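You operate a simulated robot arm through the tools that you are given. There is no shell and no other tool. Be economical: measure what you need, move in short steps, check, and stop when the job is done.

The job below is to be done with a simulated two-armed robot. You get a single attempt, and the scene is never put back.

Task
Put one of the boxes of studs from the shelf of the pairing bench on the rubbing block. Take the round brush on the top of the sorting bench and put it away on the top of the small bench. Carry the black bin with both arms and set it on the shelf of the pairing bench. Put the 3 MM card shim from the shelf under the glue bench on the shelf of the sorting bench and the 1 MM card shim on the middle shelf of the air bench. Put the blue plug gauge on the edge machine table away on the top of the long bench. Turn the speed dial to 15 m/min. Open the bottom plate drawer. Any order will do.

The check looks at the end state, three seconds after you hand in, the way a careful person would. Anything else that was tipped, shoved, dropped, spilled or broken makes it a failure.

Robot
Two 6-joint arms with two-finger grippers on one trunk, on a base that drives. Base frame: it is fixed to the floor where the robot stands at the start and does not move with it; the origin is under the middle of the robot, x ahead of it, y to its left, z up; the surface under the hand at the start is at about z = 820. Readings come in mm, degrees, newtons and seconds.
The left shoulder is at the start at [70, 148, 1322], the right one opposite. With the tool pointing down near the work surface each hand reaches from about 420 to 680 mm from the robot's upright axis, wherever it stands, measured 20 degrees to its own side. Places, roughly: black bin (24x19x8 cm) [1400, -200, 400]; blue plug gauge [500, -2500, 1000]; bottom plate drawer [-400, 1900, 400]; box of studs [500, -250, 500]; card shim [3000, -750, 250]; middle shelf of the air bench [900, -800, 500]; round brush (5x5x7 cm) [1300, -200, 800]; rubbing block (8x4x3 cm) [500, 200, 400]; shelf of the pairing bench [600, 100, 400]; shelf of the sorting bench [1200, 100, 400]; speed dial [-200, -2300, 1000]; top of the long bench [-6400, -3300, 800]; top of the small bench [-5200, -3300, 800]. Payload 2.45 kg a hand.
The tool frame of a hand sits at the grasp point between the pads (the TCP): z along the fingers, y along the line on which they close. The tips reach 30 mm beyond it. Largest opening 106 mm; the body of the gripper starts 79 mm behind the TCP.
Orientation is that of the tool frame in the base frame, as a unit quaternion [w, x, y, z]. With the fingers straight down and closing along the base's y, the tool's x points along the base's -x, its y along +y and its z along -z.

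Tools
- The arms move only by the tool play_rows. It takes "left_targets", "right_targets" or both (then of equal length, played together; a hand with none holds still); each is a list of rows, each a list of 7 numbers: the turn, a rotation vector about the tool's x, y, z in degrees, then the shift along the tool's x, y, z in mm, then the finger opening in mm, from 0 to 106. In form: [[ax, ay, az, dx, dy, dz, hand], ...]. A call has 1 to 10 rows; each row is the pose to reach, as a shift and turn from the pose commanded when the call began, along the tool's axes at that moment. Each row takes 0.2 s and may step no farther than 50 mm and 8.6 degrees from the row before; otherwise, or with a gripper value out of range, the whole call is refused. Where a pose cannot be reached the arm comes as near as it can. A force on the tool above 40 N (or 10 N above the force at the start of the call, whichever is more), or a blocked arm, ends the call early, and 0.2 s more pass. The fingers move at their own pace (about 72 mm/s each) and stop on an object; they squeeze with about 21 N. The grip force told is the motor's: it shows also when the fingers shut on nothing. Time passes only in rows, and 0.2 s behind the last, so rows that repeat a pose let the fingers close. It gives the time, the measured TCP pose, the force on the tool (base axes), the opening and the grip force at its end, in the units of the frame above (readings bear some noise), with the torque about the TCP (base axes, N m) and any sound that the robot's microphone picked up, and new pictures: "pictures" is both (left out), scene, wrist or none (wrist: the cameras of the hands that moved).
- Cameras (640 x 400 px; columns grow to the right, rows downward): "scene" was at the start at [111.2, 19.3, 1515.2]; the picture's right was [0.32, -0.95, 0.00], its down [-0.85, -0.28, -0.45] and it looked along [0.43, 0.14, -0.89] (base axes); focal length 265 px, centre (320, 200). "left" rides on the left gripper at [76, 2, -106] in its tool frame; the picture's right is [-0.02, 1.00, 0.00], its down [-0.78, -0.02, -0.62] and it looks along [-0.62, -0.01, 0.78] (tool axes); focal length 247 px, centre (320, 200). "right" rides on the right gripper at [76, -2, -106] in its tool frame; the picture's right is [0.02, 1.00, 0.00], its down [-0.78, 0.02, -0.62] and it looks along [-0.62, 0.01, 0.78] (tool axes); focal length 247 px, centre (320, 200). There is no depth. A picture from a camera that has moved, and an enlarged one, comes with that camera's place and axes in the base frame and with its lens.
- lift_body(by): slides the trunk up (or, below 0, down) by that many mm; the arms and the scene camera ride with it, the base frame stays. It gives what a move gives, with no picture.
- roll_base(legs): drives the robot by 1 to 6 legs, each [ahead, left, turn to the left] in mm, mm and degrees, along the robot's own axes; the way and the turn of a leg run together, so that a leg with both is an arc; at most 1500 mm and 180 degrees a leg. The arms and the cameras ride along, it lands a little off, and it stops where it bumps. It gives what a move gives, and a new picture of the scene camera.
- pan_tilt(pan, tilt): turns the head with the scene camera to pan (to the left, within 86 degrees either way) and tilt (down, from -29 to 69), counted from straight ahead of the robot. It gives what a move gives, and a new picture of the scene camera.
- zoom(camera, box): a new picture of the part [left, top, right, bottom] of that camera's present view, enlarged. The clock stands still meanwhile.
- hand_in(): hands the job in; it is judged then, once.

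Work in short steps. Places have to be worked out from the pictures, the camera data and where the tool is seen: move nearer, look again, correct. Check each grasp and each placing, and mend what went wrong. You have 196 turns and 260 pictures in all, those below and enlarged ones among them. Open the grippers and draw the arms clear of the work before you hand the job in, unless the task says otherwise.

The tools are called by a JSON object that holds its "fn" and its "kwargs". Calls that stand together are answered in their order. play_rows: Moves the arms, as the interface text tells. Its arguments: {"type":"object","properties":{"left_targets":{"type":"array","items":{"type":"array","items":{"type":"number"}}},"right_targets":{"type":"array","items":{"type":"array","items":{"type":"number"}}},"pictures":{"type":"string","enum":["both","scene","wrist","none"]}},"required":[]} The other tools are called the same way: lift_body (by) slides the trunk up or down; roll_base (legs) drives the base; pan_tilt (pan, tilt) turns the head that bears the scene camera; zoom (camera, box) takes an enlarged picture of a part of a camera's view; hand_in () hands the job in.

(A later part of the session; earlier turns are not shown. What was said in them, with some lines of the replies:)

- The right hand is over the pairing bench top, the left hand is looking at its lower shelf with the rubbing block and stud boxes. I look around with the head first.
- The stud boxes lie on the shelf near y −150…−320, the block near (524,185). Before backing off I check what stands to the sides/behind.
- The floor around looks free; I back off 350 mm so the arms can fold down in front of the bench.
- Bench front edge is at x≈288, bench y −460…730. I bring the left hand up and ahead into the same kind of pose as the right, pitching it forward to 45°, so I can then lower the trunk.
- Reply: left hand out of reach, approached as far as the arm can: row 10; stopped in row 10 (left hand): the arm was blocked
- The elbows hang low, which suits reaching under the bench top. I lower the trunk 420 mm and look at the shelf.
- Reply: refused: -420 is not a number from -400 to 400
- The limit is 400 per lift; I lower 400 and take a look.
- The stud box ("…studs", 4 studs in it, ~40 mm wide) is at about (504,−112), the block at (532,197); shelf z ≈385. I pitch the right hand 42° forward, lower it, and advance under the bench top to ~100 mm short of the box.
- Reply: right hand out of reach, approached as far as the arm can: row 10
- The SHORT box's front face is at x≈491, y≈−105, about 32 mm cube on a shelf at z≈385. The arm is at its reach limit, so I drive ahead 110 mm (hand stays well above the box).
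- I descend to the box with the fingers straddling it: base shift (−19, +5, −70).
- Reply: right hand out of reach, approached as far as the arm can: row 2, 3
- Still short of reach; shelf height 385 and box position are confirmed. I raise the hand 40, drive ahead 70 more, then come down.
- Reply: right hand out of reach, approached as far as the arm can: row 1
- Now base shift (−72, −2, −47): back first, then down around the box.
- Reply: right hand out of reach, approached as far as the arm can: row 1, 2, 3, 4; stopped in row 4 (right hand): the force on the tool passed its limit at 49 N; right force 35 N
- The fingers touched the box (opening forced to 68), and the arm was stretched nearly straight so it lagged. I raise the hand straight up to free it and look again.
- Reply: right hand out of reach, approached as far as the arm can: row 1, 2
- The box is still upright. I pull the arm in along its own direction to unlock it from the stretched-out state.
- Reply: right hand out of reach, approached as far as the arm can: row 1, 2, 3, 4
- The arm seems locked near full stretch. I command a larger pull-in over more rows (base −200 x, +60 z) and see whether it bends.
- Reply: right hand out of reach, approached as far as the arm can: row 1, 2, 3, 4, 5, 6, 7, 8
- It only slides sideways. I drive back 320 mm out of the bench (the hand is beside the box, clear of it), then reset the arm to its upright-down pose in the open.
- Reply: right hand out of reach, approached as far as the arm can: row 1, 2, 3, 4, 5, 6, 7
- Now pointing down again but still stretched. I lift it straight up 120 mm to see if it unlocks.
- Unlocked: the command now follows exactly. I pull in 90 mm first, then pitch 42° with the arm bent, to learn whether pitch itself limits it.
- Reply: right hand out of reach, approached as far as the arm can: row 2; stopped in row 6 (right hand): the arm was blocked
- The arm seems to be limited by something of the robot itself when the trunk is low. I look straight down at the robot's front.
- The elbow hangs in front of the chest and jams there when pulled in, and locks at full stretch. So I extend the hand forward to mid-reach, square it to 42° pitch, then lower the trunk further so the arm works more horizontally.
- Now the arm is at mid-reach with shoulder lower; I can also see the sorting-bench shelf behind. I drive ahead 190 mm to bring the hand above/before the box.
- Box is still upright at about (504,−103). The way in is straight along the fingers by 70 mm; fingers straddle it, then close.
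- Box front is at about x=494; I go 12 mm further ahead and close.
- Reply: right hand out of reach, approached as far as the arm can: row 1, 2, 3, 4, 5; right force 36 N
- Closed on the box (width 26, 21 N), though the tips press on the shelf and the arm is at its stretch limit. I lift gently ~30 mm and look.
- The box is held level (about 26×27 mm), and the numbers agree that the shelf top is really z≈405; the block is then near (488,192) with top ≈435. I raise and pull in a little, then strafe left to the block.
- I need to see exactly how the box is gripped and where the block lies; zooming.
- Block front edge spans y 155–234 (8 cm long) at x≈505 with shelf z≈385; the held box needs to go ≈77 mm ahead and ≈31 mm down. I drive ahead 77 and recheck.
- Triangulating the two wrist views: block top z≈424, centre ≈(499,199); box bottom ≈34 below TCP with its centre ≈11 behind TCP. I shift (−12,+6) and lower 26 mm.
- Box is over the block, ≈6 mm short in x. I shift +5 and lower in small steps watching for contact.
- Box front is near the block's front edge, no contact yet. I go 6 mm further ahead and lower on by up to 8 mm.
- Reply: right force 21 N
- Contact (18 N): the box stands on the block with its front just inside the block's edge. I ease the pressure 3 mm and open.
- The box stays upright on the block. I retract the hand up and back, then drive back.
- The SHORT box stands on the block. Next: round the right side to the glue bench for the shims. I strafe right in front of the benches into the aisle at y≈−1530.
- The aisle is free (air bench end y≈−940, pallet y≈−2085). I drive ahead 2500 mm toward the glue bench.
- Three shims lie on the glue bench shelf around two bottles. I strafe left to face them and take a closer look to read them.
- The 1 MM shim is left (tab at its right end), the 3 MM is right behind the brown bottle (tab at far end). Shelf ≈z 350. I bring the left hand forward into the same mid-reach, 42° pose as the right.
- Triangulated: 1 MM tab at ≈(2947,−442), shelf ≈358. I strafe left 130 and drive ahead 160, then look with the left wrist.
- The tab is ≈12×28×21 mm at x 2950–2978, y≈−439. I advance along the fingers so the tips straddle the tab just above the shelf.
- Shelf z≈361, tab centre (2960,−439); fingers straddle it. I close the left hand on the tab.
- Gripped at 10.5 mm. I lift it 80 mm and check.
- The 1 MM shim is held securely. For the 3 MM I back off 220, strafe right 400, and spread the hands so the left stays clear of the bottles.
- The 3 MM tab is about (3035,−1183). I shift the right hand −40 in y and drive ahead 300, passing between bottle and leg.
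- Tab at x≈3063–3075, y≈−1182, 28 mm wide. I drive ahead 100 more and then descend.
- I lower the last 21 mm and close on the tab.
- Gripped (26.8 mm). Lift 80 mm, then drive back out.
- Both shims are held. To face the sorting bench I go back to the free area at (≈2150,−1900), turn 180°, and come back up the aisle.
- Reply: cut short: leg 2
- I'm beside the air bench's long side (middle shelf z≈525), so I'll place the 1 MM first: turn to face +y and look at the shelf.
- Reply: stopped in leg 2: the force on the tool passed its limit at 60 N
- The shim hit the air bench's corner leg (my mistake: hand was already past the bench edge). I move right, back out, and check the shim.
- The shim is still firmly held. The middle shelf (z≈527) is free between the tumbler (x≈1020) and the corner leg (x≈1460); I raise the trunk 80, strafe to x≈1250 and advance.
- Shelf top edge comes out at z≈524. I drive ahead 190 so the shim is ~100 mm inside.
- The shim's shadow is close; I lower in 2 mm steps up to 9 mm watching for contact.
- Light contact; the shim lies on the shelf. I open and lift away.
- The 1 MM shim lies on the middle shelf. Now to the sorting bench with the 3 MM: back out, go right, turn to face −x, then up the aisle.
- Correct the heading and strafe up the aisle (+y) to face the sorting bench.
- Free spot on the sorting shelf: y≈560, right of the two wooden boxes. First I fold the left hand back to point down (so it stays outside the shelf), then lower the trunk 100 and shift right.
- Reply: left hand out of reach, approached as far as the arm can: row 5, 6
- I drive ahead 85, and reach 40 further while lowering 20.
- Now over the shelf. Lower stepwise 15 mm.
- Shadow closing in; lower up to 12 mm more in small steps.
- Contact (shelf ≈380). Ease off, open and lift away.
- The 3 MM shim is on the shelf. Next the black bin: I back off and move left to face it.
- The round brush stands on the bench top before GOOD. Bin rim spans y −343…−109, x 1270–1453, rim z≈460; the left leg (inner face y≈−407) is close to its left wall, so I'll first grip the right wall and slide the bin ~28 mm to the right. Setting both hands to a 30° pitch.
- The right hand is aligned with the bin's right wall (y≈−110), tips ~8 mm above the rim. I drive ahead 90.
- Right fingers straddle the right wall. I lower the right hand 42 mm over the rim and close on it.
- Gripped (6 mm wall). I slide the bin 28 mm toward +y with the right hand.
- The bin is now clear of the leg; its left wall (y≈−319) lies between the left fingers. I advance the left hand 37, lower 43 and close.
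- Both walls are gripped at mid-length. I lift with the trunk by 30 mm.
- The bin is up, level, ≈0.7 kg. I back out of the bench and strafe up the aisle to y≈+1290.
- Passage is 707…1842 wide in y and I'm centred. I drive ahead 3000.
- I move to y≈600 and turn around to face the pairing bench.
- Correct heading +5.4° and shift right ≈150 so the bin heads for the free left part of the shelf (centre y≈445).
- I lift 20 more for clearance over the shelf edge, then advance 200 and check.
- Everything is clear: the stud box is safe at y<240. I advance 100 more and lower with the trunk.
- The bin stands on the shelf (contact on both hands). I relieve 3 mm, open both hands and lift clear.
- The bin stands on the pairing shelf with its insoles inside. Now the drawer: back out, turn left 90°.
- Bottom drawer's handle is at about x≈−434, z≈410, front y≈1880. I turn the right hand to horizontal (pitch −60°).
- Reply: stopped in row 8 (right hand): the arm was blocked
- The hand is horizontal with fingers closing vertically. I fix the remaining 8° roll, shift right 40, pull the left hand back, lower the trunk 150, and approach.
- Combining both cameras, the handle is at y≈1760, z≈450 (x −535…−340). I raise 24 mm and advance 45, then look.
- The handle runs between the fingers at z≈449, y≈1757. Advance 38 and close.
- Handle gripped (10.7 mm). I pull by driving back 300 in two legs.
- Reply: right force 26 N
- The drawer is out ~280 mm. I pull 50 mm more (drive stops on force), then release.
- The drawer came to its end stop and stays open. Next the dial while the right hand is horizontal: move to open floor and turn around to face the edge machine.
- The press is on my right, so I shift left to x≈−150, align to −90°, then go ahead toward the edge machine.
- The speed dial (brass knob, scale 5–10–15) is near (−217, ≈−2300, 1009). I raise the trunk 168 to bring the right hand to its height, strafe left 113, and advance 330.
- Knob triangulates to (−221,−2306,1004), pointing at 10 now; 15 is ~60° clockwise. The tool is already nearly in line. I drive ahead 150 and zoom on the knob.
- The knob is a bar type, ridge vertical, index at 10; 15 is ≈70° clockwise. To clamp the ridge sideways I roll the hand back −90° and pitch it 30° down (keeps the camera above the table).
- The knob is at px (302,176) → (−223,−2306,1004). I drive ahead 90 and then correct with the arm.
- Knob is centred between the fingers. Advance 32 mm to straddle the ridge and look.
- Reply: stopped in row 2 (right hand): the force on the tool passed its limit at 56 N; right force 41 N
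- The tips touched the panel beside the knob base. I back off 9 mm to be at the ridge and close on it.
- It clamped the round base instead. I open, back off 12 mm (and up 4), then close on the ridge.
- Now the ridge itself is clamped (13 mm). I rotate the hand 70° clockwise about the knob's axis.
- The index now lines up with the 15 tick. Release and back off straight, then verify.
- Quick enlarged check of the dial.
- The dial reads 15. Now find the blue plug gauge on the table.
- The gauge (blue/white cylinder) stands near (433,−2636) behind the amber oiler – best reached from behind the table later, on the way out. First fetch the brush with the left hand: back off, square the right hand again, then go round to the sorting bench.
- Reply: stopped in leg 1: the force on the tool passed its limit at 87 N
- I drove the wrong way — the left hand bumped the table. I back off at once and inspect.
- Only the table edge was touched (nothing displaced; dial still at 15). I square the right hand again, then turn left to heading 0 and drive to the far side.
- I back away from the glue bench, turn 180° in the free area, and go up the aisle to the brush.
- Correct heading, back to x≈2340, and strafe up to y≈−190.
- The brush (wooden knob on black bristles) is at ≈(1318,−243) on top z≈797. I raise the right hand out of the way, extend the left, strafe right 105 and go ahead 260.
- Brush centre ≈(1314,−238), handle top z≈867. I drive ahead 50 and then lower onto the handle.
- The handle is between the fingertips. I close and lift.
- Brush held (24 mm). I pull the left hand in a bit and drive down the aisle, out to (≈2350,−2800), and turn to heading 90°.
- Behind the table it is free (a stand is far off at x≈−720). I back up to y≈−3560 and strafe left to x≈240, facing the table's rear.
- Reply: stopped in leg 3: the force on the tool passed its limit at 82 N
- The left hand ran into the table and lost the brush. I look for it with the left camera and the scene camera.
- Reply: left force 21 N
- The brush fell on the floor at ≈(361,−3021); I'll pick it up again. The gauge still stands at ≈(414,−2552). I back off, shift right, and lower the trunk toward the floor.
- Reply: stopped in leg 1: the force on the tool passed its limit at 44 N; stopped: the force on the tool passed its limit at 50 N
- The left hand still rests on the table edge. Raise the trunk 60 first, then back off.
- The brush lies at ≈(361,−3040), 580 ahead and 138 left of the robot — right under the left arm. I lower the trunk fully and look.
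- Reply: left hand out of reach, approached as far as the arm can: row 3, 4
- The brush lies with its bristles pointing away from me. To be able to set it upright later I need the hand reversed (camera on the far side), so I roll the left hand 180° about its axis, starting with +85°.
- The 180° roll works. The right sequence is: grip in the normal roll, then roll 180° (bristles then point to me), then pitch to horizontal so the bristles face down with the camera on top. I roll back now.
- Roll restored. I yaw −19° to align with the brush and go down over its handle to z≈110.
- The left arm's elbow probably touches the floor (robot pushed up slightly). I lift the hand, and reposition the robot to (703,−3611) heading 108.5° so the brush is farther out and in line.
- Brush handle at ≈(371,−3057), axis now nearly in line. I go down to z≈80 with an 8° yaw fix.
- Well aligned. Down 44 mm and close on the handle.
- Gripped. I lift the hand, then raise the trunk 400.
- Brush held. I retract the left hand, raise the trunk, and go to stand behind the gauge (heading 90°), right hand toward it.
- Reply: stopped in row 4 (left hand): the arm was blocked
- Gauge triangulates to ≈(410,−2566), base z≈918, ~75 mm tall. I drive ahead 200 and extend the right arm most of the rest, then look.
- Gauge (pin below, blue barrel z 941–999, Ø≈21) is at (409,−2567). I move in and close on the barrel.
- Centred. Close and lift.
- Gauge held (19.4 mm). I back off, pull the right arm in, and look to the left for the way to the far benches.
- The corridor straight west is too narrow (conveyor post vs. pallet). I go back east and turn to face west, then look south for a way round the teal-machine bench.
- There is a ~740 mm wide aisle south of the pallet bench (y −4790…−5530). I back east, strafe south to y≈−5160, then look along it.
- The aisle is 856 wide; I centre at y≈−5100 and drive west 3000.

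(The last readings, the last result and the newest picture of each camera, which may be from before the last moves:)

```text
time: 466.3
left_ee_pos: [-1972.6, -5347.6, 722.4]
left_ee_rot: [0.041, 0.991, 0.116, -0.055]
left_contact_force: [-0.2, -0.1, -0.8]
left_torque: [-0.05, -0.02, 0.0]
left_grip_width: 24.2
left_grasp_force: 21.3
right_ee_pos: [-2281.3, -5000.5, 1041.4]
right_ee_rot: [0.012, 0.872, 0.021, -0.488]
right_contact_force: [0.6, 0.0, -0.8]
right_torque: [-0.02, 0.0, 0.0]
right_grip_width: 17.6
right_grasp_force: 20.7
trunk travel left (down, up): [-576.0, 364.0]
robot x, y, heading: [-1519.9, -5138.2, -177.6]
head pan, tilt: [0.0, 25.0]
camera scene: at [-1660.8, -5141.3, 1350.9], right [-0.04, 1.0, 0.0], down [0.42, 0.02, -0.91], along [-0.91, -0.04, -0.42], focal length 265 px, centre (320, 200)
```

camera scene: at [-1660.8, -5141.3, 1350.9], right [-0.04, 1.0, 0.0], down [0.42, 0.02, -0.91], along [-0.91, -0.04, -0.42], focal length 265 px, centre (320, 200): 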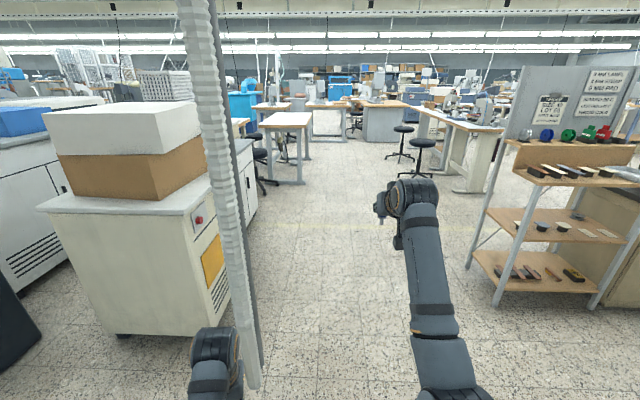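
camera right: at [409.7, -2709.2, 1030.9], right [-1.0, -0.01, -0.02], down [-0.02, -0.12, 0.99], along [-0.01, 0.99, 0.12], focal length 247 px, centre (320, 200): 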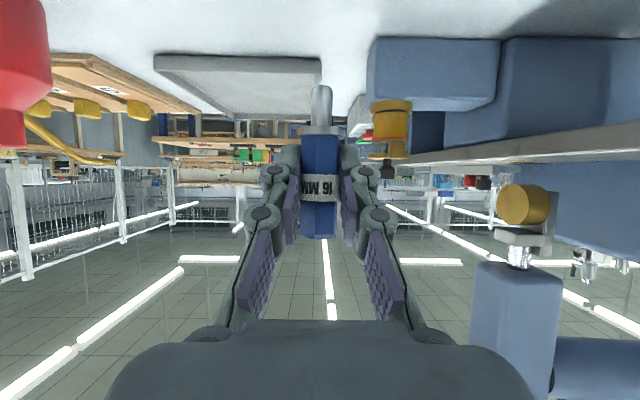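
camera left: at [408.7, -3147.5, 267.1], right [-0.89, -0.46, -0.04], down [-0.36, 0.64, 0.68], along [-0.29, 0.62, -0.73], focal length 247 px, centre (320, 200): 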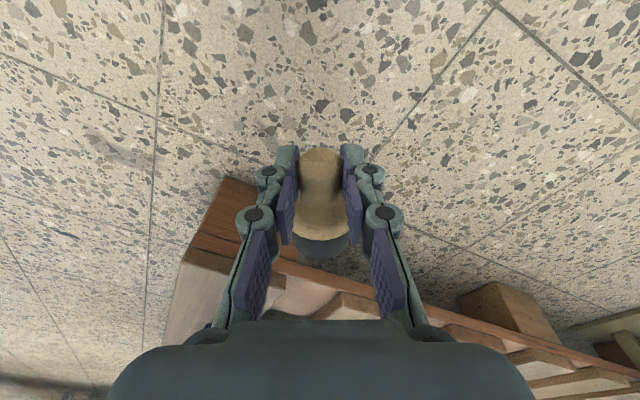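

I shift right to clear the column and drive on west to x≈−4000.

{"fn": "roll_base", "kwargs": {"legs": [[0, -230, -2.4], [1250, 0, 0], [1250, 0, 0]]}}

{"fn": "pan_tilt", "kwargs": {"pan": -45, "tilt": 25}}

```text
time: 480.0
left_ee_pos: [-4531.6, -5009.0, 721.9]
left_ee_rot: [0.039, 0.994, 0.083, -0.056]
left_contact_force: [-0.3, -0.6, -1.5]
left_torque: [-0.02, -0.05, 0.01]
left_grip_width: 24.1
left_grasp_force: 21.0
right_ee_pos: [-4817.2, -4641.4, 1041.0]
right_ee_rot: [-0.004, 0.872, -0.008, -0.489]
right_contact_force: [-0.6, 0.5, -0.6]
right_torque: [-0.01, -0.03, 0.0]
right_grip_width: 17.5
right_grasp_force: 21.2
trunk travel left (down, up): [-576.0, 364.0]
robot x, y, heading: [-4063.4, -4829.3, 178.5]
head pan, tilt: [0.0, 25.0]
camera scene: at [-4206.9, -4824.1, 1350.9], right [0.03, 1.0, 0.0], down [0.42, -0.01, -0.91], along [-0.91, 0.02, -0.42], focal length 265 px, centre (320, 200)
```

scene: 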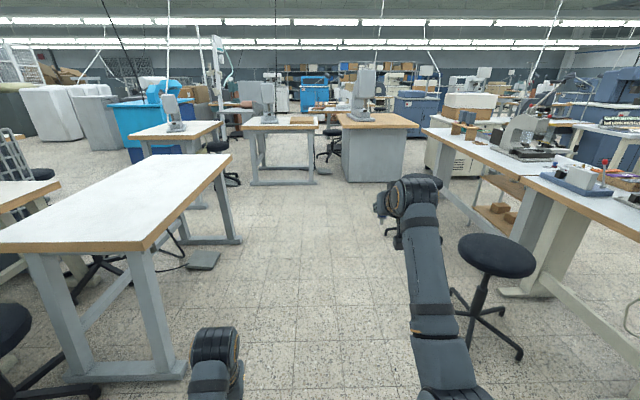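

```text
time: 481.1
left_ee_pos: [-4531.3, -5009.8, 723.4]
left_ee_rot: [0.039, 0.994, 0.083, -0.056]
left_contact_force: [-0.1, 0.2, -0.4]
left_torque: [0.01, -0.01, -0.01]
left_grip_width: 24.4
left_grasp_force: 20.9
right_ee_pos: [-4817.1, -4643.0, 1041.1]
right_ee_rot: [-0.004, 0.872, -0.008, -0.489]
right_contact_force: [0.6, -0.4, -0.4]
right_torque: [0.0, -0.03, 0.01]
right_grip_width: 17.6
right_grasp_force: 20.9
trunk travel left (down, up): [-576.0, 364.0]
robot x, y, heading: [-4065.1, -4827.1, 178.7]
head pan, tilt: [-45.0, 25.0]
camera scene: at [-4178.2, -4759.8, 1350.9], right [0.72, 0.69, 0.0], down [0.29, -0.31, -0.91], along [-0.62, 0.66, -0.42], focal length 265 px, centre (320, 200)
```

scene: 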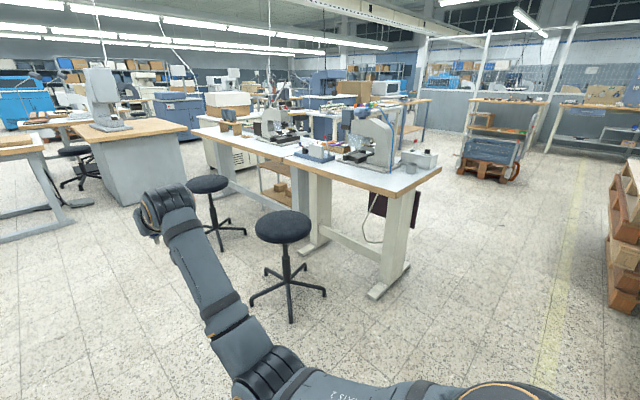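

The small bench (east) and the long bench (west) stand side by side with stools in front. I zoom on their tops to find free spots.

{"fn": "zoom", "kwargs": {"camera": "scene", "box": [180, 85, 450, 215]}}

```text
2.37 times, centred on (315, 150) of scene
camera zoom: at [-4178.2, -4759.8, 1350.9], right [0.72, 0.69, 0.0], down [0.29, -0.31, -0.91], along [-0.62, 0.66, -0.42], focal length 629 px, centre (332, 318)
```

zoom: 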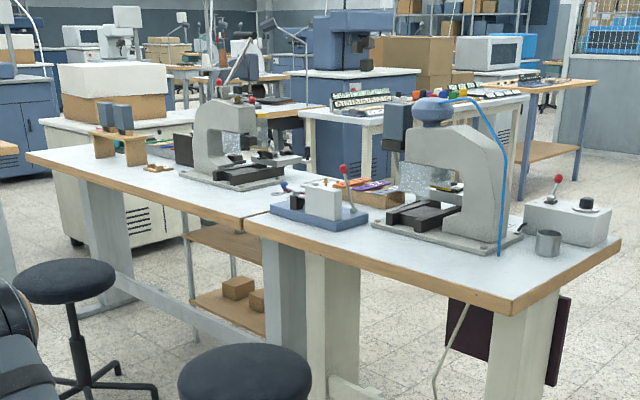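

Free front strip on the small bench near its east end (x≈−4880,y≈−3480), and the long bench's front is free too. Now I reorient the brush: roll the left hand 170°, then pitch it to horizontal while extending.

{"fn": "play_rows", "kwargs": {"left_targets": [[0, 0, 8.6, 0, 0, 0, 10], [0, 0, 17.2, 0, 0, 0, 10], [0, 0, 25.8, 0, 0, 0, 10], [0, 0, 34.4, 0, 0, 0, 10], [0, 0, 43, 0, 0, 0, 10], [0, 0, 51.6, 0, 0, 0, 10], [0, 0, 60.2, 0, 0, 0, 10], [0, 0, 68.8, 0, 0, 0, 10], [0, 0, 77.4, 0, 0, 0, 10], [0, 0, 86, 0, 0, 0, 10]], "pictures": "none"}}

{"fn": "play_rows", "kwargs": {"left_targets": [[0, 0, 8.6, 0, 0, 0, 10], [0, 0, 17.2, 0, 0, 0, 10], [0, 0, 25.8, 0, 0, 0, 10], [0, 0, 34.4, 0, 0, 0, 10], [0, 0, 43, 0, 0, 0, 10], [0, 0, 51.6, 0, 0, 0, 10], [0, 0, 60.2, 0, 0, 0, 10], [0, 0, 68.8, 0, 0, 0, 10], [0, 0, 77.4, 0, 0, 0, 10], [0, 0, 84, 0, 0, 0, 10]], "pictures": "none"}}

```text
time: 483.3
left_ee_pos: [-4532.4, -5010.1, 723.0]
left_ee_rot: [0.067, 0.783, -0.618, -0.014]
left_contact_force: [0.4, -0.5, -0.4]
left_torque: [-0.01, -0.02, 0.06]
left_grip_width: 24.4
left_grasp_force: 20.9
right_ee_pos: [-4816.7, -4643.3, 1040.5]
right_ee_rot: [-0.004, 0.872, -0.008, -0.489]
right_contact_force: [0.0, 0.1, -1.3]
right_torque: [0.0, 0.01, 0.0]
right_grip_width: 17.6
right_grasp_force: 20.9
trunk travel left (down, up): [-576.0, 364.0]
robot x, y, heading: [-4062.9, -4827.6, 178.5]
head pan, tilt: [-45.0, 25.0]
```

```text
time: 485.5
left_ee_pos: [-4530.9, -5009.3, 723.5]
left_ee_rot: [-0.059, -0.168, 0.983, -0.036]
left_contact_force: [-0.2, 0.4, -1.2]
left_torque: [0.0, 0.04, -0.04]
left_grip_width: 24.4
left_grasp_force: 20.6
right_ee_pos: [-4817.3, -4641.4, 1040.8]
right_ee_rot: [-0.005, 0.872, -0.008, -0.489]
right_contact_force: [0.5, -0.1, -1.3]
right_torque: [0.01, 0.01, 0.0]
right_grip_width: 17.5
right_grasp_force: 20.5
trunk travel left (down, up): [-576.0, 364.0]
robot x, y, heading: [-4063.3, -4826.5, 178.4]
head pan, tilt: [-45.0, 25.0]
```

Rolled. Now bring the tool to horizontal (bristles down, camera on top) with an 85° turn while extending ahead 250 and up 100.

{"fn": "play_rows", "kwargs": {"left_targets": [[-1.82, 8.22, 1.17, 24.7, 7.8, -7.3, 10], [-3.64, 16.44, 2.34, 49.4, 15.6, -14.6, 10], [-5.46, 24.66, 3.51, 74.1, 23.4, -21.9, 10], [-7.28, 32.88, 4.68, 98.8, 31.2, -29.2, 10], [-9.1, 41.1, 5.85, 123.5, 39, -36.5, 10], [-10.92, 49.32, 7.02, 148.2, 46.8, -43.8, 10], [-12.74, 57.54, 8.19, 172.9, 54.6, -51.1, 10], [-14.56, 65.76, 9.36, 197.6, 62.4, -58.4, 10], [-16.38, 73.98, 10.53, 222.3, 70.2, -65.7, 10], [-18.2, 82.2, 11.7, 247, 78, -73, 10]], "pictures": "wrist"}}

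```text
time: 487.7
left_ee_pos: [-4781.0, -5011.1, 819.7]
left_ee_rot: [0.707, 0.003, -0.707, 0.0]
left_contact_force: [-0.6, 0.0, -0.9]
left_torque: [-0.01, -0.02, 0.04]
left_grip_width: 24.1
left_grasp_force: 20.8
right_ee_pos: [-4817.5, -4642.9, 1039.3]
right_ee_rot: [-0.003, 0.873, -0.007, -0.488]
right_contact_force: [-0.7, -1.0, -1.1]
right_torque: [-0.02, -0.02, -0.05]
right_grip_width: 17.9
right_grasp_force: 20.9
trunk travel left (down, up): [-576.0, 364.0]
robot x, y, heading: [-4067.8, -4830.5, 178.6]
head pan, tilt: [-45.0, 25.0]
camera left: at [-4674.8, -5010.2, 896.8], right [0.0, 1.0, -0.02], down [0.62, -0.01, -0.78], along [-0.78, -0.01, -0.62], focal length 247 px, centre (320, 200)
```

left: 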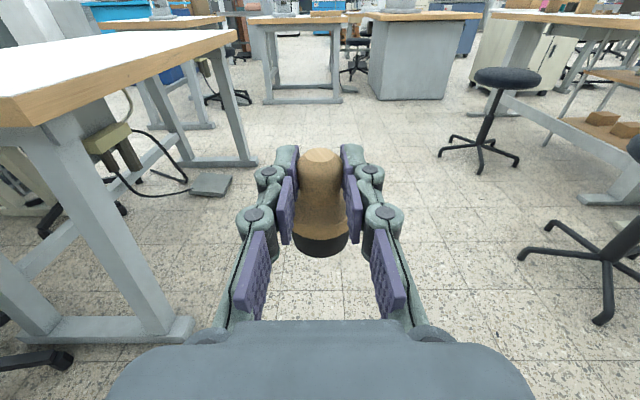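

The brush is upright in the grip, handle up. I raise the trunk 90, turn to face north and move in front of the small bench's east end.

{"fn": "lift_body", "kwargs": {"by": 90}}

{"fn": "roll_base", "kwargs": {"legs": [[0, 0, -88.6], [0, 590, 0], [430, 0, 0]]}}

```text
time: 489.0
left_ee_pos: [-4780.3, -5010.9, 911.8]
left_ee_rot: [0.707, 0.002, -0.707, 0.0]
left_contact_force: [-0.2, 0.7, -1.2]
left_torque: [-0.04, -0.01, 0.01]
left_grip_width: 24.2
left_grasp_force: 20.4
right_ee_pos: [-4817.8, -4642.1, 1130.6]
right_ee_rot: [-0.005, 0.872, -0.009, -0.489]
right_contact_force: [-0.1, -0.2, -0.6]
right_torque: [-0.04, -0.03, 0.02]
right_grip_width: 17.6
right_grasp_force: 21.4
trunk travel left (down, up): [-666.0, 274.0]
robot x, y, heading: [-4064.6, -4826.8, 178.3]
head pan, tilt: [-45.0, 25.0]
```

```text
time: 498.4
left_ee_pos: [-4887.5, -3690.4, 911.1]
left_ee_rot: [-0.512, 0.486, 0.513, 0.488]
left_contact_force: [-1.1, -0.7, -0.4]
left_torque: [0.0, -0.02, 0.0]
left_grip_width: 24.5
left_grasp_force: 21.1
right_ee_pos: [-4520.5, -3637.2, 1131.5]
right_ee_rot: [-0.34, 0.626, -0.608, -0.35]
right_contact_force: [-0.4, 0.6, 0.5]
right_torque: [0.01, 0.0, 0.02]
right_grip_width: 17.9
right_grasp_force: 21.0
trunk travel left (down, up): [-666.0, 274.0]
robot x, y, heading: [-4669.3, -4395.8, 91.4]
head pan, tilt: [-45.0, 25.0]
camera scene: at [-4605.6, -4279.8, 1441.0], right [0.72, -0.69, 0.0], down [-0.29, -0.31, -0.91], along [0.63, 0.65, -0.42], focal length 265 px, centre (320, 200)
```

scene: 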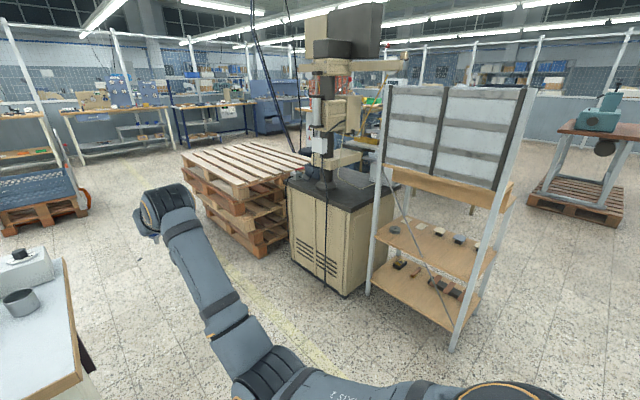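

I look at the bench end and stool.

{"fn": "pan_tilt", "kwargs": {"pan": 20, "tilt": 45}}

```text
time: 499.7
left_ee_pos: [-4885.6, -3690.2, 910.9]
left_ee_rot: [-0.512, 0.486, 0.513, 0.488]
left_contact_force: [-0.5, -0.3, -1.3]
left_torque: [0.0, -0.01, 0.0]
left_grip_width: 24.3
left_grasp_force: 20.6
right_ee_pos: [-4520.2, -3637.8, 1132.5]
right_ee_rot: [-0.34, 0.626, -0.608, -0.351]
right_contact_force: [0.4, 0.2, -0.4]
right_torque: [0.01, 0.03, 0.0]
right_grip_width: 17.7
right_grasp_force: 21.2
trunk travel left (down, up): [-666.0, 274.0]
robot x, y, heading: [-4669.7, -4398.9, 91.1]
head pan, tilt: [20.0, 45.0]
camera scene: at [-4698.7, -4270.4, 1410.4], right [0.93, 0.36, 0.0], down [0.26, -0.66, -0.71], along [-0.26, 0.66, -0.71], focal length 265 px, centre (320, 200)
```

scene: 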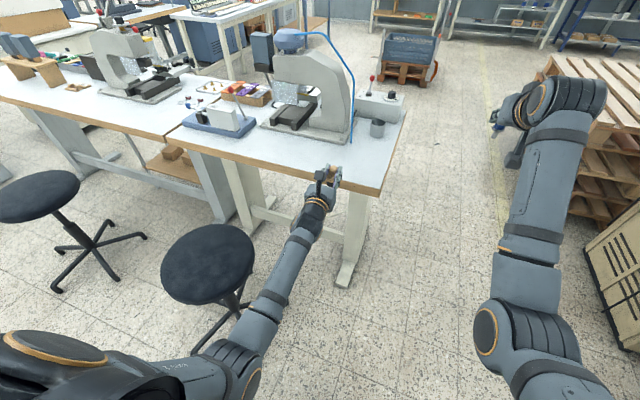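

Bench front edge ≈−3590, spot (−4886,−3490) is free. I extend the arm 50, drive ahead 140, then lower with the trunk.

{"fn": "play_rows", "kwargs": {"left_targets": [[0, 0, 0, 0, 0, 25, 10], [0, 0, 0, 0, 0, 50, 10]], "pictures": "none"}}

{"fn": "roll_base", "kwargs": {"legs": [[140, 0, -1.1]]}}

{"fn": "lift_body", "kwargs": {"by": -40}}

{"fn": "zoom", "kwargs": {"camera": "left", "box": [0, 0, 640, 400]}}

```text
time: 500.3
left_ee_pos: [-4889.4, -3640.2, 909.8]
left_ee_rot: [-0.512, 0.487, 0.513, 0.488]
left_contact_force: [1.0, 0.2, -0.5]
left_torque: [-0.01, -0.02, 0.01]
left_grip_width: 24.1
left_grasp_force: 20.8
right_ee_pos: [-4519.5, -3636.1, 1130.9]
right_ee_rot: [-0.34, 0.626, -0.608, -0.351]
right_contact_force: [-0.6, -0.4, -0.5]
right_torque: [0.01, 0.0, -0.01]
right_grip_width: 17.4
right_grasp_force: 20.8
trunk travel left (down, up): [-666.0, 274.0]
robot x, y, heading: [-4668.4, -4397.0, 91.2]
head pan, tilt: [20.0, 45.0]
```

```text
time: 501.7
left_ee_pos: [-4879.3, -3497.7, 911.3]
left_ee_rot: [-0.508, 0.49, 0.509, 0.492]
left_contact_force: [-0.5, 0.3, -0.8]
left_torque: [-0.02, 0.01, -0.01]
left_grip_width: 24.3
left_grasp_force: 20.4
right_ee_pos: [-4509.6, -3501.0, 1131.5]
right_ee_rot: [-0.343, 0.621, -0.612, -0.349]
right_contact_force: [-0.1, 0.0, -0.4]
right_torque: [0.01, 0.01, -0.02]
right_grip_width: 17.5
right_grasp_force: 20.9
trunk travel left (down, up): [-666.0, 274.0]
robot x, y, heading: [-4673.2, -4256.2, 90.4]
head pan, tilt: [20.0, 45.0]
camera scene: at [-4698.6, -4131.1, 1410.5], right [0.94, 0.35, 0.0], down [0.25, -0.66, -0.71], along [-0.25, 0.66, -0.71], focal length 265 px, centre (320, 200)
```

scene: 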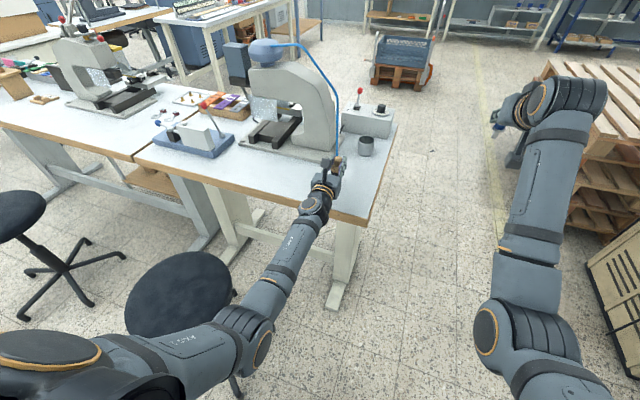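

```text
time: 502.5
left_ee_pos: [-4879.5, -3497.9, 874.3]
left_ee_rot: [0.509, -0.489, -0.508, -0.493]
left_contact_force: [0.7, 0.7, 8.7]
left_torque: [-0.05, -0.05, 0.0]
left_grip_width: 24.0
left_grasp_force: 20.5
right_ee_pos: [-4510.2, -3501.3, 1091.5]
right_ee_rot: [-0.344, 0.62, -0.613, -0.349]
right_contact_force: [-0.5, -0.2, -0.9]
right_torque: [0.0, 0.02, 0.01]
right_grip_width: 17.7
right_grasp_force: 20.7
trunk travel left (down, up): [-626.0, 314.0]
robot x, y, heading: [-4670.6, -4258.2, 90.1]
head pan, tilt: [20.0, 45.0]
```

```text
1.00 times, centred on (320, 200) of left (not enlarged: the box is as wide or as high as the picture)
camera zoom: at [-4873.1, -3605.6, 950.4], right [1.0, 0.03, -0.02], down [0.01, -0.62, -0.79], along [-0.04, 0.79, -0.62], focal length 247 px, centre (320, 200)
```

zoom: 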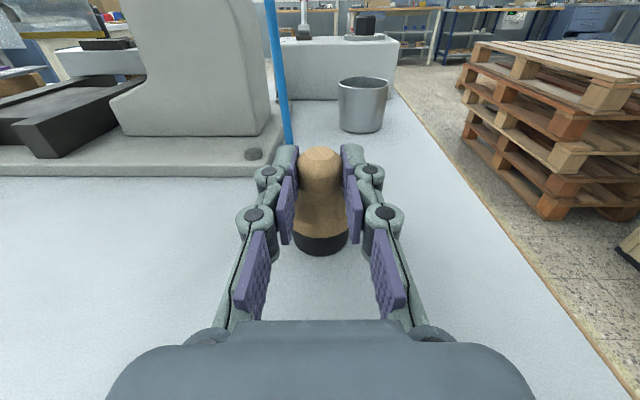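

The brush touches the bench top (8.7 N). I relieve slightly, open, and look.

{"fn": "lift_body", "kwargs": {"by": 1.5}}

{"fn": "play_rows", "kwargs": {"left_targets": [[0, 0, 0, 0, 0, 0, 26], [0, 0, 0, 0, 0, 0, 30], [0, 0, 0, 0, 0, 0, 40], [0, 0, 0, 0, 0, 0, 60], [0, 0, 0, 0, 0, 0, 70]], "pictures": "wrist"}}

```text
time: 503.0
left_ee_pos: [-4879.2, -3497.0, 873.6]
left_ee_rot: [-0.508, 0.491, 0.509, 0.492]
left_contact_force: [0.2, 2.2, 7.4]
left_torque: [0.09, -0.03, 0.02]
left_grip_width: 24.4
left_grasp_force: 21.2
right_ee_pos: [-4509.6, -3499.5, 1094.2]
right_ee_rot: [-0.344, 0.62, -0.613, -0.348]
right_contact_force: [0.2, 0.3, 0.1]
right_torque: [-0.01, -0.01, -0.01]
right_grip_width: 17.5
right_grasp_force: 21.0
trunk travel left (down, up): [-628.0, 312.0]
robot x, y, heading: [-4673.9, -4254.9, 90.2]
head pan, tilt: [20.0, 45.0]
```

```text
time: 504.2
left_ee_pos: [-4879.1, -3497.2, 873.2]
left_ee_rot: [-0.508, 0.491, 0.509, 0.492]
left_contact_force: [-0.3, 0.4, 0.3]
left_torque: [0.01, -0.04, -0.01]
left_grip_width: 69.9
left_grasp_force: 0.1
right_ee_pos: [-4510.5, -3499.4, 1092.6]
right_ee_rot: [-0.343, 0.621, -0.613, -0.348]
right_contact_force: [-0.6, 0.4, -0.7]
right_torque: [0.01, -0.02, -0.03]
right_grip_width: 17.5
right_grasp_force: 21.2
trunk travel left (down, up): [-628.0, 312.0]
robot x, y, heading: [-4673.7, -4255.2, 90.0]
head pan, tilt: [20.0, 45.0]
camera left: at [-4873.5, -3604.6, 949.6], right [1.0, 0.03, -0.02], down [0.01, -0.62, -0.78], along [-0.04, 0.78, -0.62], focal length 247 px, centre (320, 200)
```

left: 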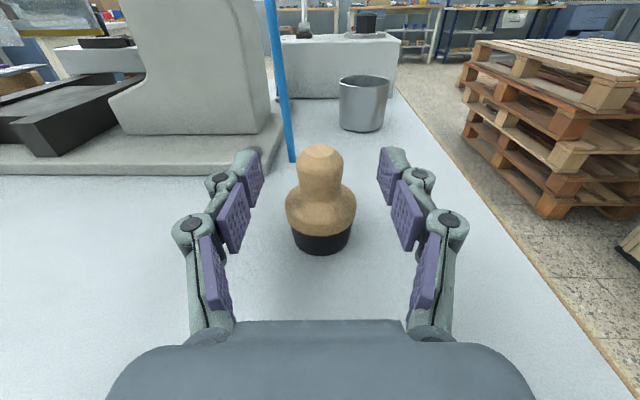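

The brush stands upright on the small bench. I back off, raise the left hand out of the way, and move west to the long bench, staying south of the stools.

{"fn": "roll_base", "kwargs": {"legs": [[-345, 0, 0]]}}

{"fn": "play_rows", "kwargs": {"left_targets": [[0, 0, 0, 45, 0, -15, 60], [0, 0, 0, 90, 0, -30, 60], [0, 0, 0, 135, 0, -45, 60], [0, 0, 0, 180, 0, -60, 60], [0, 0, 0, 220, 0, -60, 60]], "pictures": "none"}}

{"fn": "roll_base", "kwargs": {"legs": [[0, 1245, 0]]}}

```text
time: 506.4
left_ee_pos: [-4873.1, -3835.0, 873.1]
left_ee_rot: [-0.505, 0.493, 0.507, 0.495]
left_contact_force: [-0.3, 0.6, -0.1]
left_torque: [-0.01, -0.05, 0.02]
left_grip_width: 70.0
left_grasp_force: 0.0
right_ee_pos: [-4503.5, -3839.9, 1092.8]
right_ee_rot: [-0.344, 0.618, -0.616, -0.347]
right_contact_force: [0.0, -0.8, 0.0]
right_torque: [-0.02, 0.02, -0.03]
right_grip_width: 17.5
right_grasp_force: 20.8
trunk travel left (down, up): [-628.0, 312.0]
robot x, y, heading: [-4671.0, -4596.4, 89.9]
head pan, tilt: [20.0, 45.0]
camera scene: at [-4697.2, -4469.3, 1371.9], right [0.94, 0.34, 0.0], down [0.24, -0.67, -0.71], along [-0.24, 0.67, -0.71], focal length 265 px, centre (320, 200)
```

scene: 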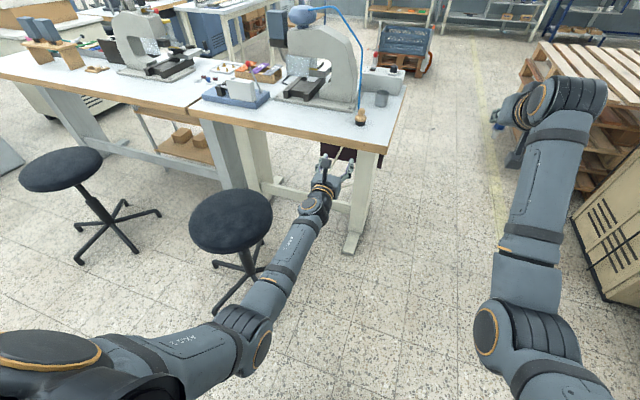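

```text
time: 507.6
left_ee_pos: [-4899.9, -3879.7, 1078.5]
left_ee_rot: [-0.508, 0.469, 0.525, 0.496]
left_contact_force: [0.3, 0.1, 0.1]
left_torque: [0.04, 0.0, 0.04]
left_grip_width: 59.9
left_grasp_force: 0.1
left hand out of reach, approached as far as the arm can: row 3, 4, 5
right_ee_pos: [-4504.0, -3840.1, 1093.3]
right_ee_rot: [-0.344, 0.618, -0.616, -0.347]
right_contact_force: [-0.4, 0.4, 0.6]
right_torque: [0.01, -0.03, 0.0]
right_grip_width: 17.7
right_grasp_force: 21.1
trunk travel left (down, up): [-628.0, 312.0]
robot x, y, heading: [-4670.7, -4596.1, 89.7]
head pan, tilt: [20.0, 45.0]
```

```text
time: 513.9
left_ee_pos: [-6139.4, -3883.7, 1079.0]
left_ee_rot: [-0.511, 0.466, 0.527, 0.494]
left_contact_force: [0.6, 1.3, -0.5]
left_torque: [-0.04, -0.04, -0.01]
left_grip_width: 59.9
left_grasp_force: 0.1
right_ee_pos: [-5743.4, -3841.3, 1093.2]
right_ee_rot: [-0.342, 0.622, -0.612, -0.348]
right_contact_force: [-0.4, 0.1, -1.5]
right_torque: [0.0, 0.02, 0.03]
right_grip_width: 17.5
right_grasp_force: 21.3
trunk travel left (down, up): [-628.0, 312.0]
robot x, y, heading: [-5902.6, -4598.1, 90.3]
head pan, tilt: [20.0, 45.0]
camera scene: at [-5930.6, -4472.5, 1371.9], right [0.94, 0.35, 0.0], down [0.25, -0.66, -0.71], along [-0.25, 0.66, -0.71], focal length 265 px, centre (320, 200)
```

scene: 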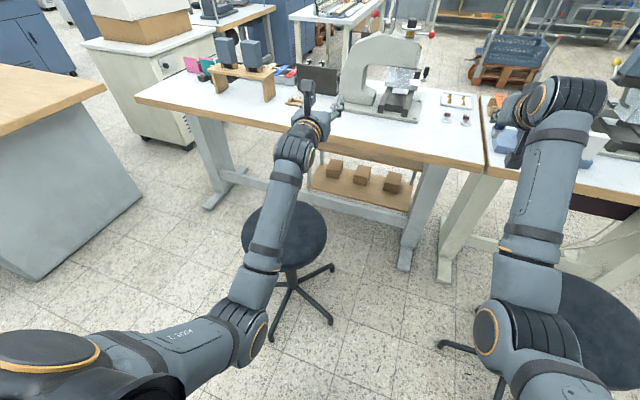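

Spot for the gauge: long bench front strip at ≈(−5780,−3530). I drive ahead 215, extend the right arm, and lower the trunk 170.

{"fn": "roll_base", "kwargs": {"legs": [[215, -30, 0]]}}

{"fn": "play_rows", "kwargs": {"right_targets": [[0, 0, 0, -14, 24, 24, 5], [0, 0, 0, -28, 47, 48, 5], [0, 0, 0, -42, 70, 71, 5]], "pictures": "none"}}

{"fn": "lift_body", "kwargs": {"by": -170}}

{"fn": "zoom", "kwargs": {"camera": "right", "box": [0, 0, 640, 400]}}

```text
time: 515.5
left_ee_pos: [-6105.8, -3669.3, 1078.8]
left_ee_rot: [-0.51, 0.467, 0.526, 0.495]
left_contact_force: [0.1, 0.8, -0.4]
left_torque: [0.01, -0.01, -0.02]
left_grip_width: 59.9
left_grasp_force: 0.0
right_ee_pos: [-5711.7, -3628.3, 1092.5]
right_ee_rot: [-0.343, 0.621, -0.612, -0.349]
right_contact_force: [0.3, -0.6, -0.9]
right_torque: [-0.02, 0.01, -0.01]
right_grip_width: 17.7
right_grasp_force: 21.0
trunk travel left (down, up): [-628.0, 312.0]
robot x, y, heading: [-5873.3, -4380.6, 90.0]
head pan, tilt: [20.0, 45.0]
camera scene: at [-5900.5, -4258.2, 1371.9], right [0.94, 0.35, 0.0], down [0.25, -0.66, -0.71], along [-0.25, 0.66, -0.71], focal length 265 px, centre (320, 200)
```

scene: 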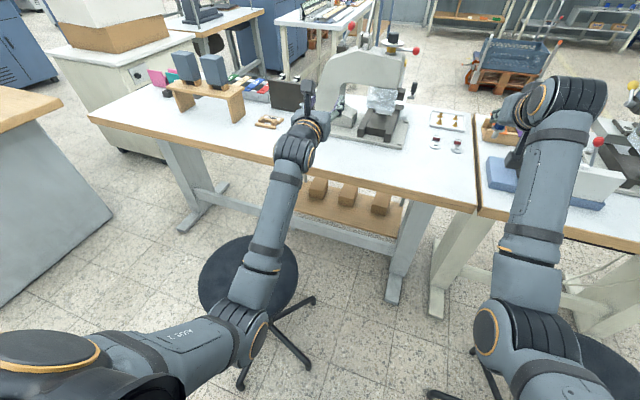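

```text
time: 516.3
left_ee_pos: [-6107.7, -3669.1, 1079.4]
left_ee_rot: [-0.511, 0.467, 0.527, 0.494]
left_contact_force: [-0.8, 0.6, -0.9]
left_torque: [0.01, 0.03, -0.02]
left_grip_width: 60.0
left_grasp_force: 0.0
right_ee_pos: [-5783.8, -3542.7, 1092.0]
right_ee_rot: [-0.344, 0.621, -0.613, -0.348]
right_contact_force: [0.0, 0.0, -1.0]
right_torque: [0.04, -0.01, 0.0]
right_grip_width: 17.8
right_grasp_force: 21.1
trunk travel left (down, up): [-628.0, 312.0]
robot x, y, heading: [-5871.7, -4386.6, 90.3]
head pan, tilt: [20.0, 45.0]
```

```text
time: 518.2
left_ee_pos: [-6109.1, -3669.2, 910.6]
left_ee_rot: [-0.511, 0.466, 0.527, 0.495]
left_contact_force: [1.0, -0.8, 0.9]
left_torque: [0.0, -0.01, 0.02]
left_grip_width: 60.0
left_grasp_force: 0.0
right_ee_pos: [-5782.0, -3544.7, 921.2]
right_ee_rot: [-0.344, 0.62, -0.613, -0.349]
right_contact_force: [-1.2, -0.6, -0.3]
right_torque: [0.0, 0.0, -0.01]
right_grip_width: 17.6
right_grasp_force: 21.4
trunk travel left (down, up): [-458.0, 482.0]
robot x, y, heading: [-5872.0, -4380.9, 90.1]
head pan, tilt: [20.0, 45.0]
```

```text
1.00 times, centred on (320, 200) of right (not enlarged: the box is as wide or as high as the picture)
camera zoom: at [-5780.7, -3673.8, 912.0], right [-1.0, -0.03, -0.02], down [-0.01, -0.12, 0.99], along [-0.03, 0.99, 0.12], focal length 247 px, centre (320, 200)
```

zoom: 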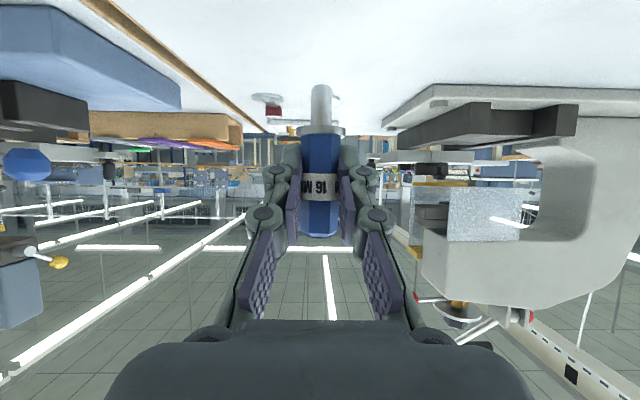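

Gauge is vertical. Lower 36, then small steps until contact.

{"fn": "lift_body", "kwargs": {"by": -36}}

{"fn": "lift_body", "kwargs": {"by": -4}}

{"fn": "lift_body", "kwargs": {"by": -4}}

```text
time: 519.0
left_ee_pos: [-6107.2, -3669.1, 873.7]
left_ee_rot: [-0.51, 0.466, 0.527, 0.495]
left_contact_force: [-0.3, 0.8, 0.4]
left_torque: [0.01, 0.0, -0.02]
left_grip_width: 59.8
left_grasp_force: 0.2
right_ee_pos: [-5782.5, -3544.2, 887.8]
right_ee_rot: [-0.343, 0.621, -0.612, -0.349]
right_contact_force: [-0.8, -0.1, -0.4]
right_torque: [0.0, 0.0, -0.01]
right_grip_width: 17.7
right_grasp_force: 21.4
trunk travel left (down, up): [-422.0, 518.0]
robot x, y, heading: [-5873.6, -4382.7, 90.4]
head pan, tilt: [20.0, 45.0]
```

```text
time: 519.6
left_ee_pos: [-6107.8, -3668.6, 870.4]
left_ee_rot: [-0.511, 0.467, 0.526, 0.494]
left_contact_force: [-0.1, -0.1, -0.6]
left_torque: [-0.01, 0.01, 0.0]
left_grip_width: 60.3
left_grasp_force: 0.1
right_ee_pos: [-5782.3, -3544.2, 881.4]
right_ee_rot: [-0.343, 0.621, -0.612, -0.349]
right_contact_force: [-0.1, 0.3, -0.1]
right_torque: [-0.01, 0.05, -0.02]
right_grip_width: 17.4
right_grasp_force: 20.7
trunk travel left (down, up): [-418.0, 522.0]
robot x, y, heading: [-5871.9, -4386.4, 90.5]
head pan, tilt: [20.0, 45.0]
```

```text
time: 520.1
left_ee_pos: [-6106.4, -3670.1, 865.8]
left_ee_rot: [-0.51, 0.467, 0.526, 0.495]
left_contact_force: [-0.2, 0.2, -0.3]
left_torque: [-0.01, 0.0, 0.0]
left_grip_width: 59.8
left_grasp_force: 0.0
right_ee_pos: [-5782.3, -3543.9, 877.1]
right_ee_rot: [-0.344, 0.621, -0.612, -0.348]
right_contact_force: [0.0, -0.1, -0.4]
right_torque: [0.01, 0.02, -0.02]
right_grip_width: 17.7
right_grasp_force: 21.1
trunk travel left (down, up): [-414.0, 526.0]
robot x, y, heading: [-5874.5, -4381.6, 90.5]
head pan, tilt: [20.0, 45.0]
```

No contact yet; a few more small steps.

{"fn": "lift_body", "kwargs": {"by": -4}}

{"fn": "lift_body", "kwargs": {"by": -3}}

{"fn": "zoom", "kwargs": {"camera": "right", "box": [220, 40, 420, 260]}}

```text
time: 520.6
left_ee_pos: [-6107.9, -3670.0, 861.1]
left_ee_rot: [-0.51, 0.467, 0.526, 0.495]
left_contact_force: [0.2, 0.6, 0.3]
left_torque: [0.0, -0.01, -0.02]
left_grip_width: 60.0
left_grasp_force: 0.1
right_ee_pos: [-5783.2, -3542.8, 872.9]
right_ee_rot: [-0.343, 0.621, -0.613, -0.348]
right_contact_force: [-0.3, -1.2, -1.0]
right_torque: [-0.01, -0.02, 0.0]
right_grip_width: 17.5
right_grasp_force: 20.7
trunk travel left (down, up): [-410.0, 530.0]
robot x, y, heading: [-5871.5, -4383.3, 90.3]
head pan, tilt: [20.0, 45.0]
```

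```text
time: 521.1
left_ee_pos: [-6107.1, -3669.5, 858.3]
left_ee_rot: [-0.51, 0.467, 0.526, 0.495]
left_contact_force: [0.6, 0.9, 0.5]
left_torque: [-0.03, 0.02, 0.02]
left_grip_width: 59.8
left_grasp_force: 0.1
right_ee_pos: [-5782.8, -3544.1, 875.0]
right_ee_rot: [-0.344, 0.62, -0.612, -0.35]
right_contact_force: [0.0, 2.1, 6.9]
right_torque: [0.18, -0.01, 0.02]
right_grip_width: 17.6
right_grasp_force: 21.2
trunk travel left (down, up): [-407.0, 533.0]
robot x, y, heading: [-5875.5, -4384.0, 90.4]
head pan, tilt: [20.0, 45.0]
```

```text
1.82 times, centred on (320, 150) of right
camera zoom: at [-5780.7, -3674.1, 862.9], right [-1.0, -0.02, -0.02], down [-0.01, -0.13, 0.99], along [-0.03, 0.99, 0.13], focal length 449 px, centre (320, 291)
```

zoom: 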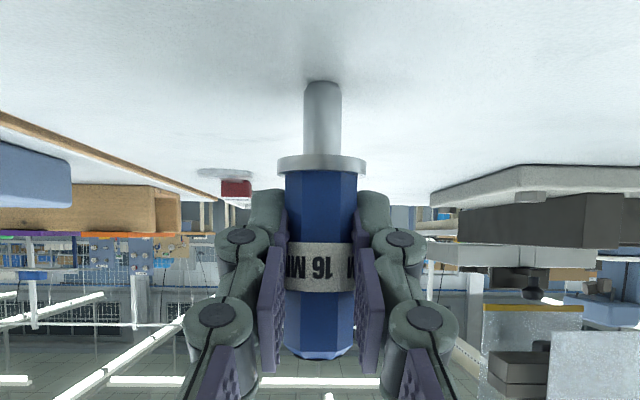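

Contact (7 N) and vertical. I ease 1.5 mm, open gently, and check.

{"fn": "lift_body", "kwargs": {"by": 1.5}}

{"fn": "play_rows", "kwargs": {"right_targets": [[0, 0, 0, 0, 0, 0, 20], [0, 0, 0, 0, 0, 0, 23], [0, 0, 0, 0, 0, 0, 27], [0, 0, 0, 0, 0, 0, 35], [0, 0, 0, 0, 0, 0, 50], [0, 0, 0, 0, 0, 0, 56]], "pictures": "wrist"}}

```text
time: 521.7
left_ee_pos: [-6107.7, -3669.0, 860.2]
left_ee_rot: [-0.511, 0.467, 0.526, 0.495]
left_contact_force: [-0.7, -0.3, 0.1]
left_torque: [-0.01, -0.01, -0.04]
left_grip_width: 59.7
left_grasp_force: 0.1
right_ee_pos: [-5784.0, -3544.5, 873.4]
right_ee_rot: [-0.343, 0.621, -0.612, -0.349]
right_contact_force: [-0.6, 2.0, 6.1]
right_torque: [0.18, 0.01, -0.01]
right_grip_width: 17.3
right_grasp_force: 20.6
trunk travel left (down, up): [-408.0, 532.0]
robot x, y, heading: [-5870.1, -4383.8, 90.0]
head pan, tilt: [20.0, 45.0]
```

```text
time: 523.1
left_ee_pos: [-6108.6, -3668.8, 860.1]
left_ee_rot: [-0.51, 0.467, 0.526, 0.495]
left_contact_force: [0.7, 0.0, 0.0]
left_torque: [0.01, 0.0, -0.01]
left_grip_width: 60.0
left_grasp_force: 0.2
right_ee_pos: [-5783.3, -3544.4, 871.4]
right_ee_rot: [-0.343, 0.621, -0.612, -0.349]
right_contact_force: [0.2, -0.3, -1.6]
right_torque: [0.0, -0.02, 0.01]
right_grip_width: 55.9
right_grasp_force: 0.0
trunk travel left (down, up): [-408.0, 532.0]
robot x, y, heading: [-5876.6, -4384.5, 90.5]
head pan, tilt: [20.0, 45.0]
camera right: at [-5780.7, -3673.8, 862.4], right [-1.0, -0.03, -0.02], down [-0.01, -0.12, 0.99], along [-0.03, 0.99, 0.12], focal length 247 px, centre (320, 200)
```

right: 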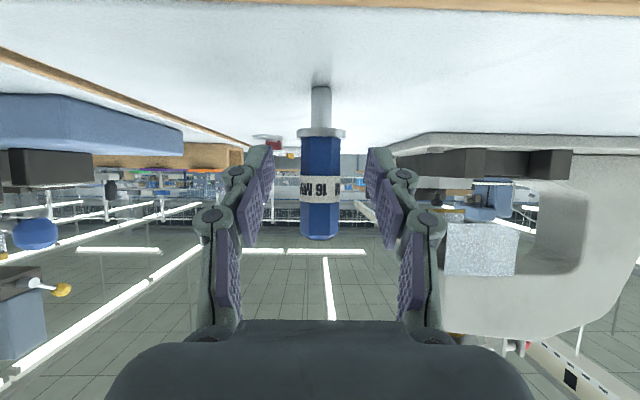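

The gauge stands upright on the long bench. I back straight out 320 mm and check both benches.

{"fn": "roll_base", "kwargs": {"legs": [[-320, 0, 0]]}}

{"fn": "pan_tilt", "kwargs": {"pan": -20, "tilt": 28}}

{"fn": "zoom", "kwargs": {"camera": "scene", "box": [200, 60, 520, 260]}}

```text
time: 525.2
left_ee_pos: [-6102.8, -3981.6, 860.6]
left_ee_rot: [-0.509, 0.468, 0.525, 0.496]
left_contact_force: [-0.1, -0.6, -0.2]
left_torque: [-0.03, -0.01, 0.0]
left_grip_width: 60.0
left_grasp_force: 0.1
right_ee_pos: [-5775.4, -3859.4, 873.3]
right_ee_rot: [-0.344, 0.619, -0.615, -0.347]
right_contact_force: [-0.3, -0.4, -0.3]
right_torque: [0.0, -0.02, 0.02]
right_grip_width: 56.3
right_grasp_force: 0.1
trunk travel left (down, up): [-408.0, 532.0]
robot x, y, heading: [-5872.0, -4699.7, 89.8]
head pan, tilt: [20.0, 45.0]
camera scene: at [-5899.1, -4573.2, 1152.5], right [0.94, 0.34, 0.0], down [0.24, -0.66, -0.71], along [-0.24, 0.67, -0.71], focal length 265 px, centre (320, 200)
```

scene: 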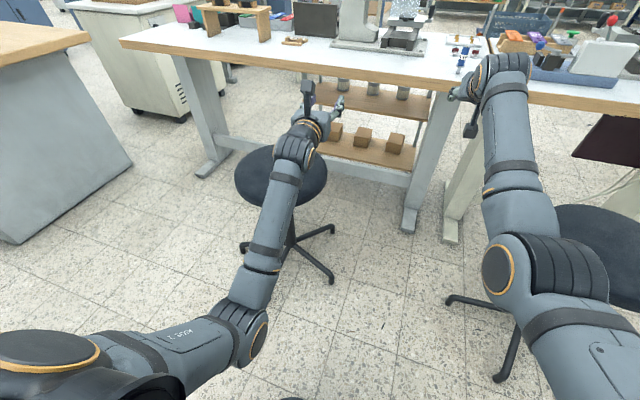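

```text
time: 526.2
left_ee_pos: [-6102.8, -3981.8, 859.5]
left_ee_rot: [-0.509, 0.468, 0.525, 0.496]
left_contact_force: [-0.6, 0.4, -0.4]
left_torque: [-0.03, 0.0, 0.04]
left_grip_width: 60.1
left_grasp_force: 0.2
right_ee_pos: [-5776.5, -3858.8, 871.6]
right_ee_rot: [-0.343, 0.62, -0.615, -0.347]
right_contact_force: [-0.3, 0.3, 0.7]
right_torque: [-0.02, 0.02, 0.01]
right_grip_width: 55.9
right_grasp_force: 0.1
trunk travel left (down, up): [-408.0, 532.0]
robot x, y, heading: [-5867.1, -4700.6, 89.9]
head pan, tilt: [-20.0, 28.0]
camera scene: at [-5840.1, -4563.2, 1178.1], right [0.94, -0.34, 0.0], down [-0.16, -0.44, -0.88], along [0.3, 0.83, -0.47], focal length 265 px, centre (320, 200)
```

scene: 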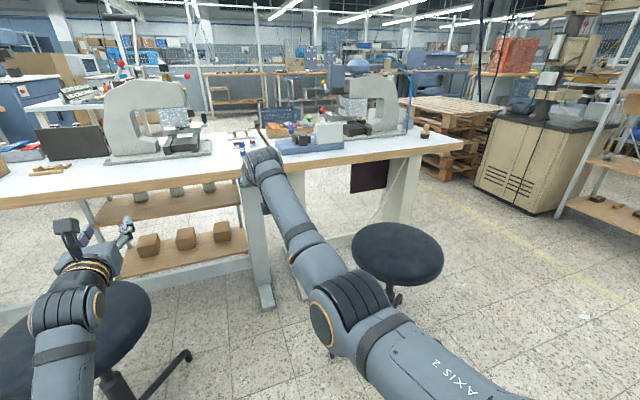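

```text
2.00 times, centred on (360, 160) of scene
camera zoom: at [-5840.1, -4563.2, 1178.1], right [0.94, -0.34, 0.0], down [-0.16, -0.44, -0.88], along [0.3, 0.83, -0.47], focal length 530 px, centre (240, 280)
```

zoom: 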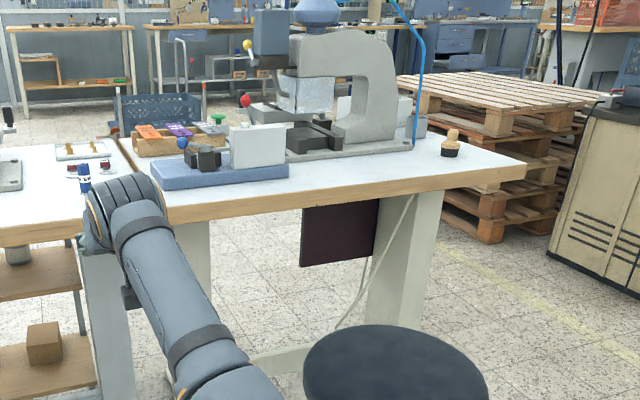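

Both the brush and the gauge stand upright on their benches. The stud box, shims, bin, dial and drawer were each checked when they were done. The grippers are open and clear of the work, so I hand in.

{"fn": "hand_in", "kwargs": {}}

```text
The job is handed in.
```

I finished all seven tasks and handed the job in, but the brush was dropped once and three other bumps happened on the way. I don't know how the check will judge those.

- **Brush:** the left hand hit the edge machine table and the brush fell to the floor. I picked it up, and it stands upright on the small bench.
- **Other bumps:** the 1 MM shim hit a leg of the air bench, the left hand hit the front edge of the edge machine table, and a fingertip pressed the dial panel. Nothing looked moved or damaged.
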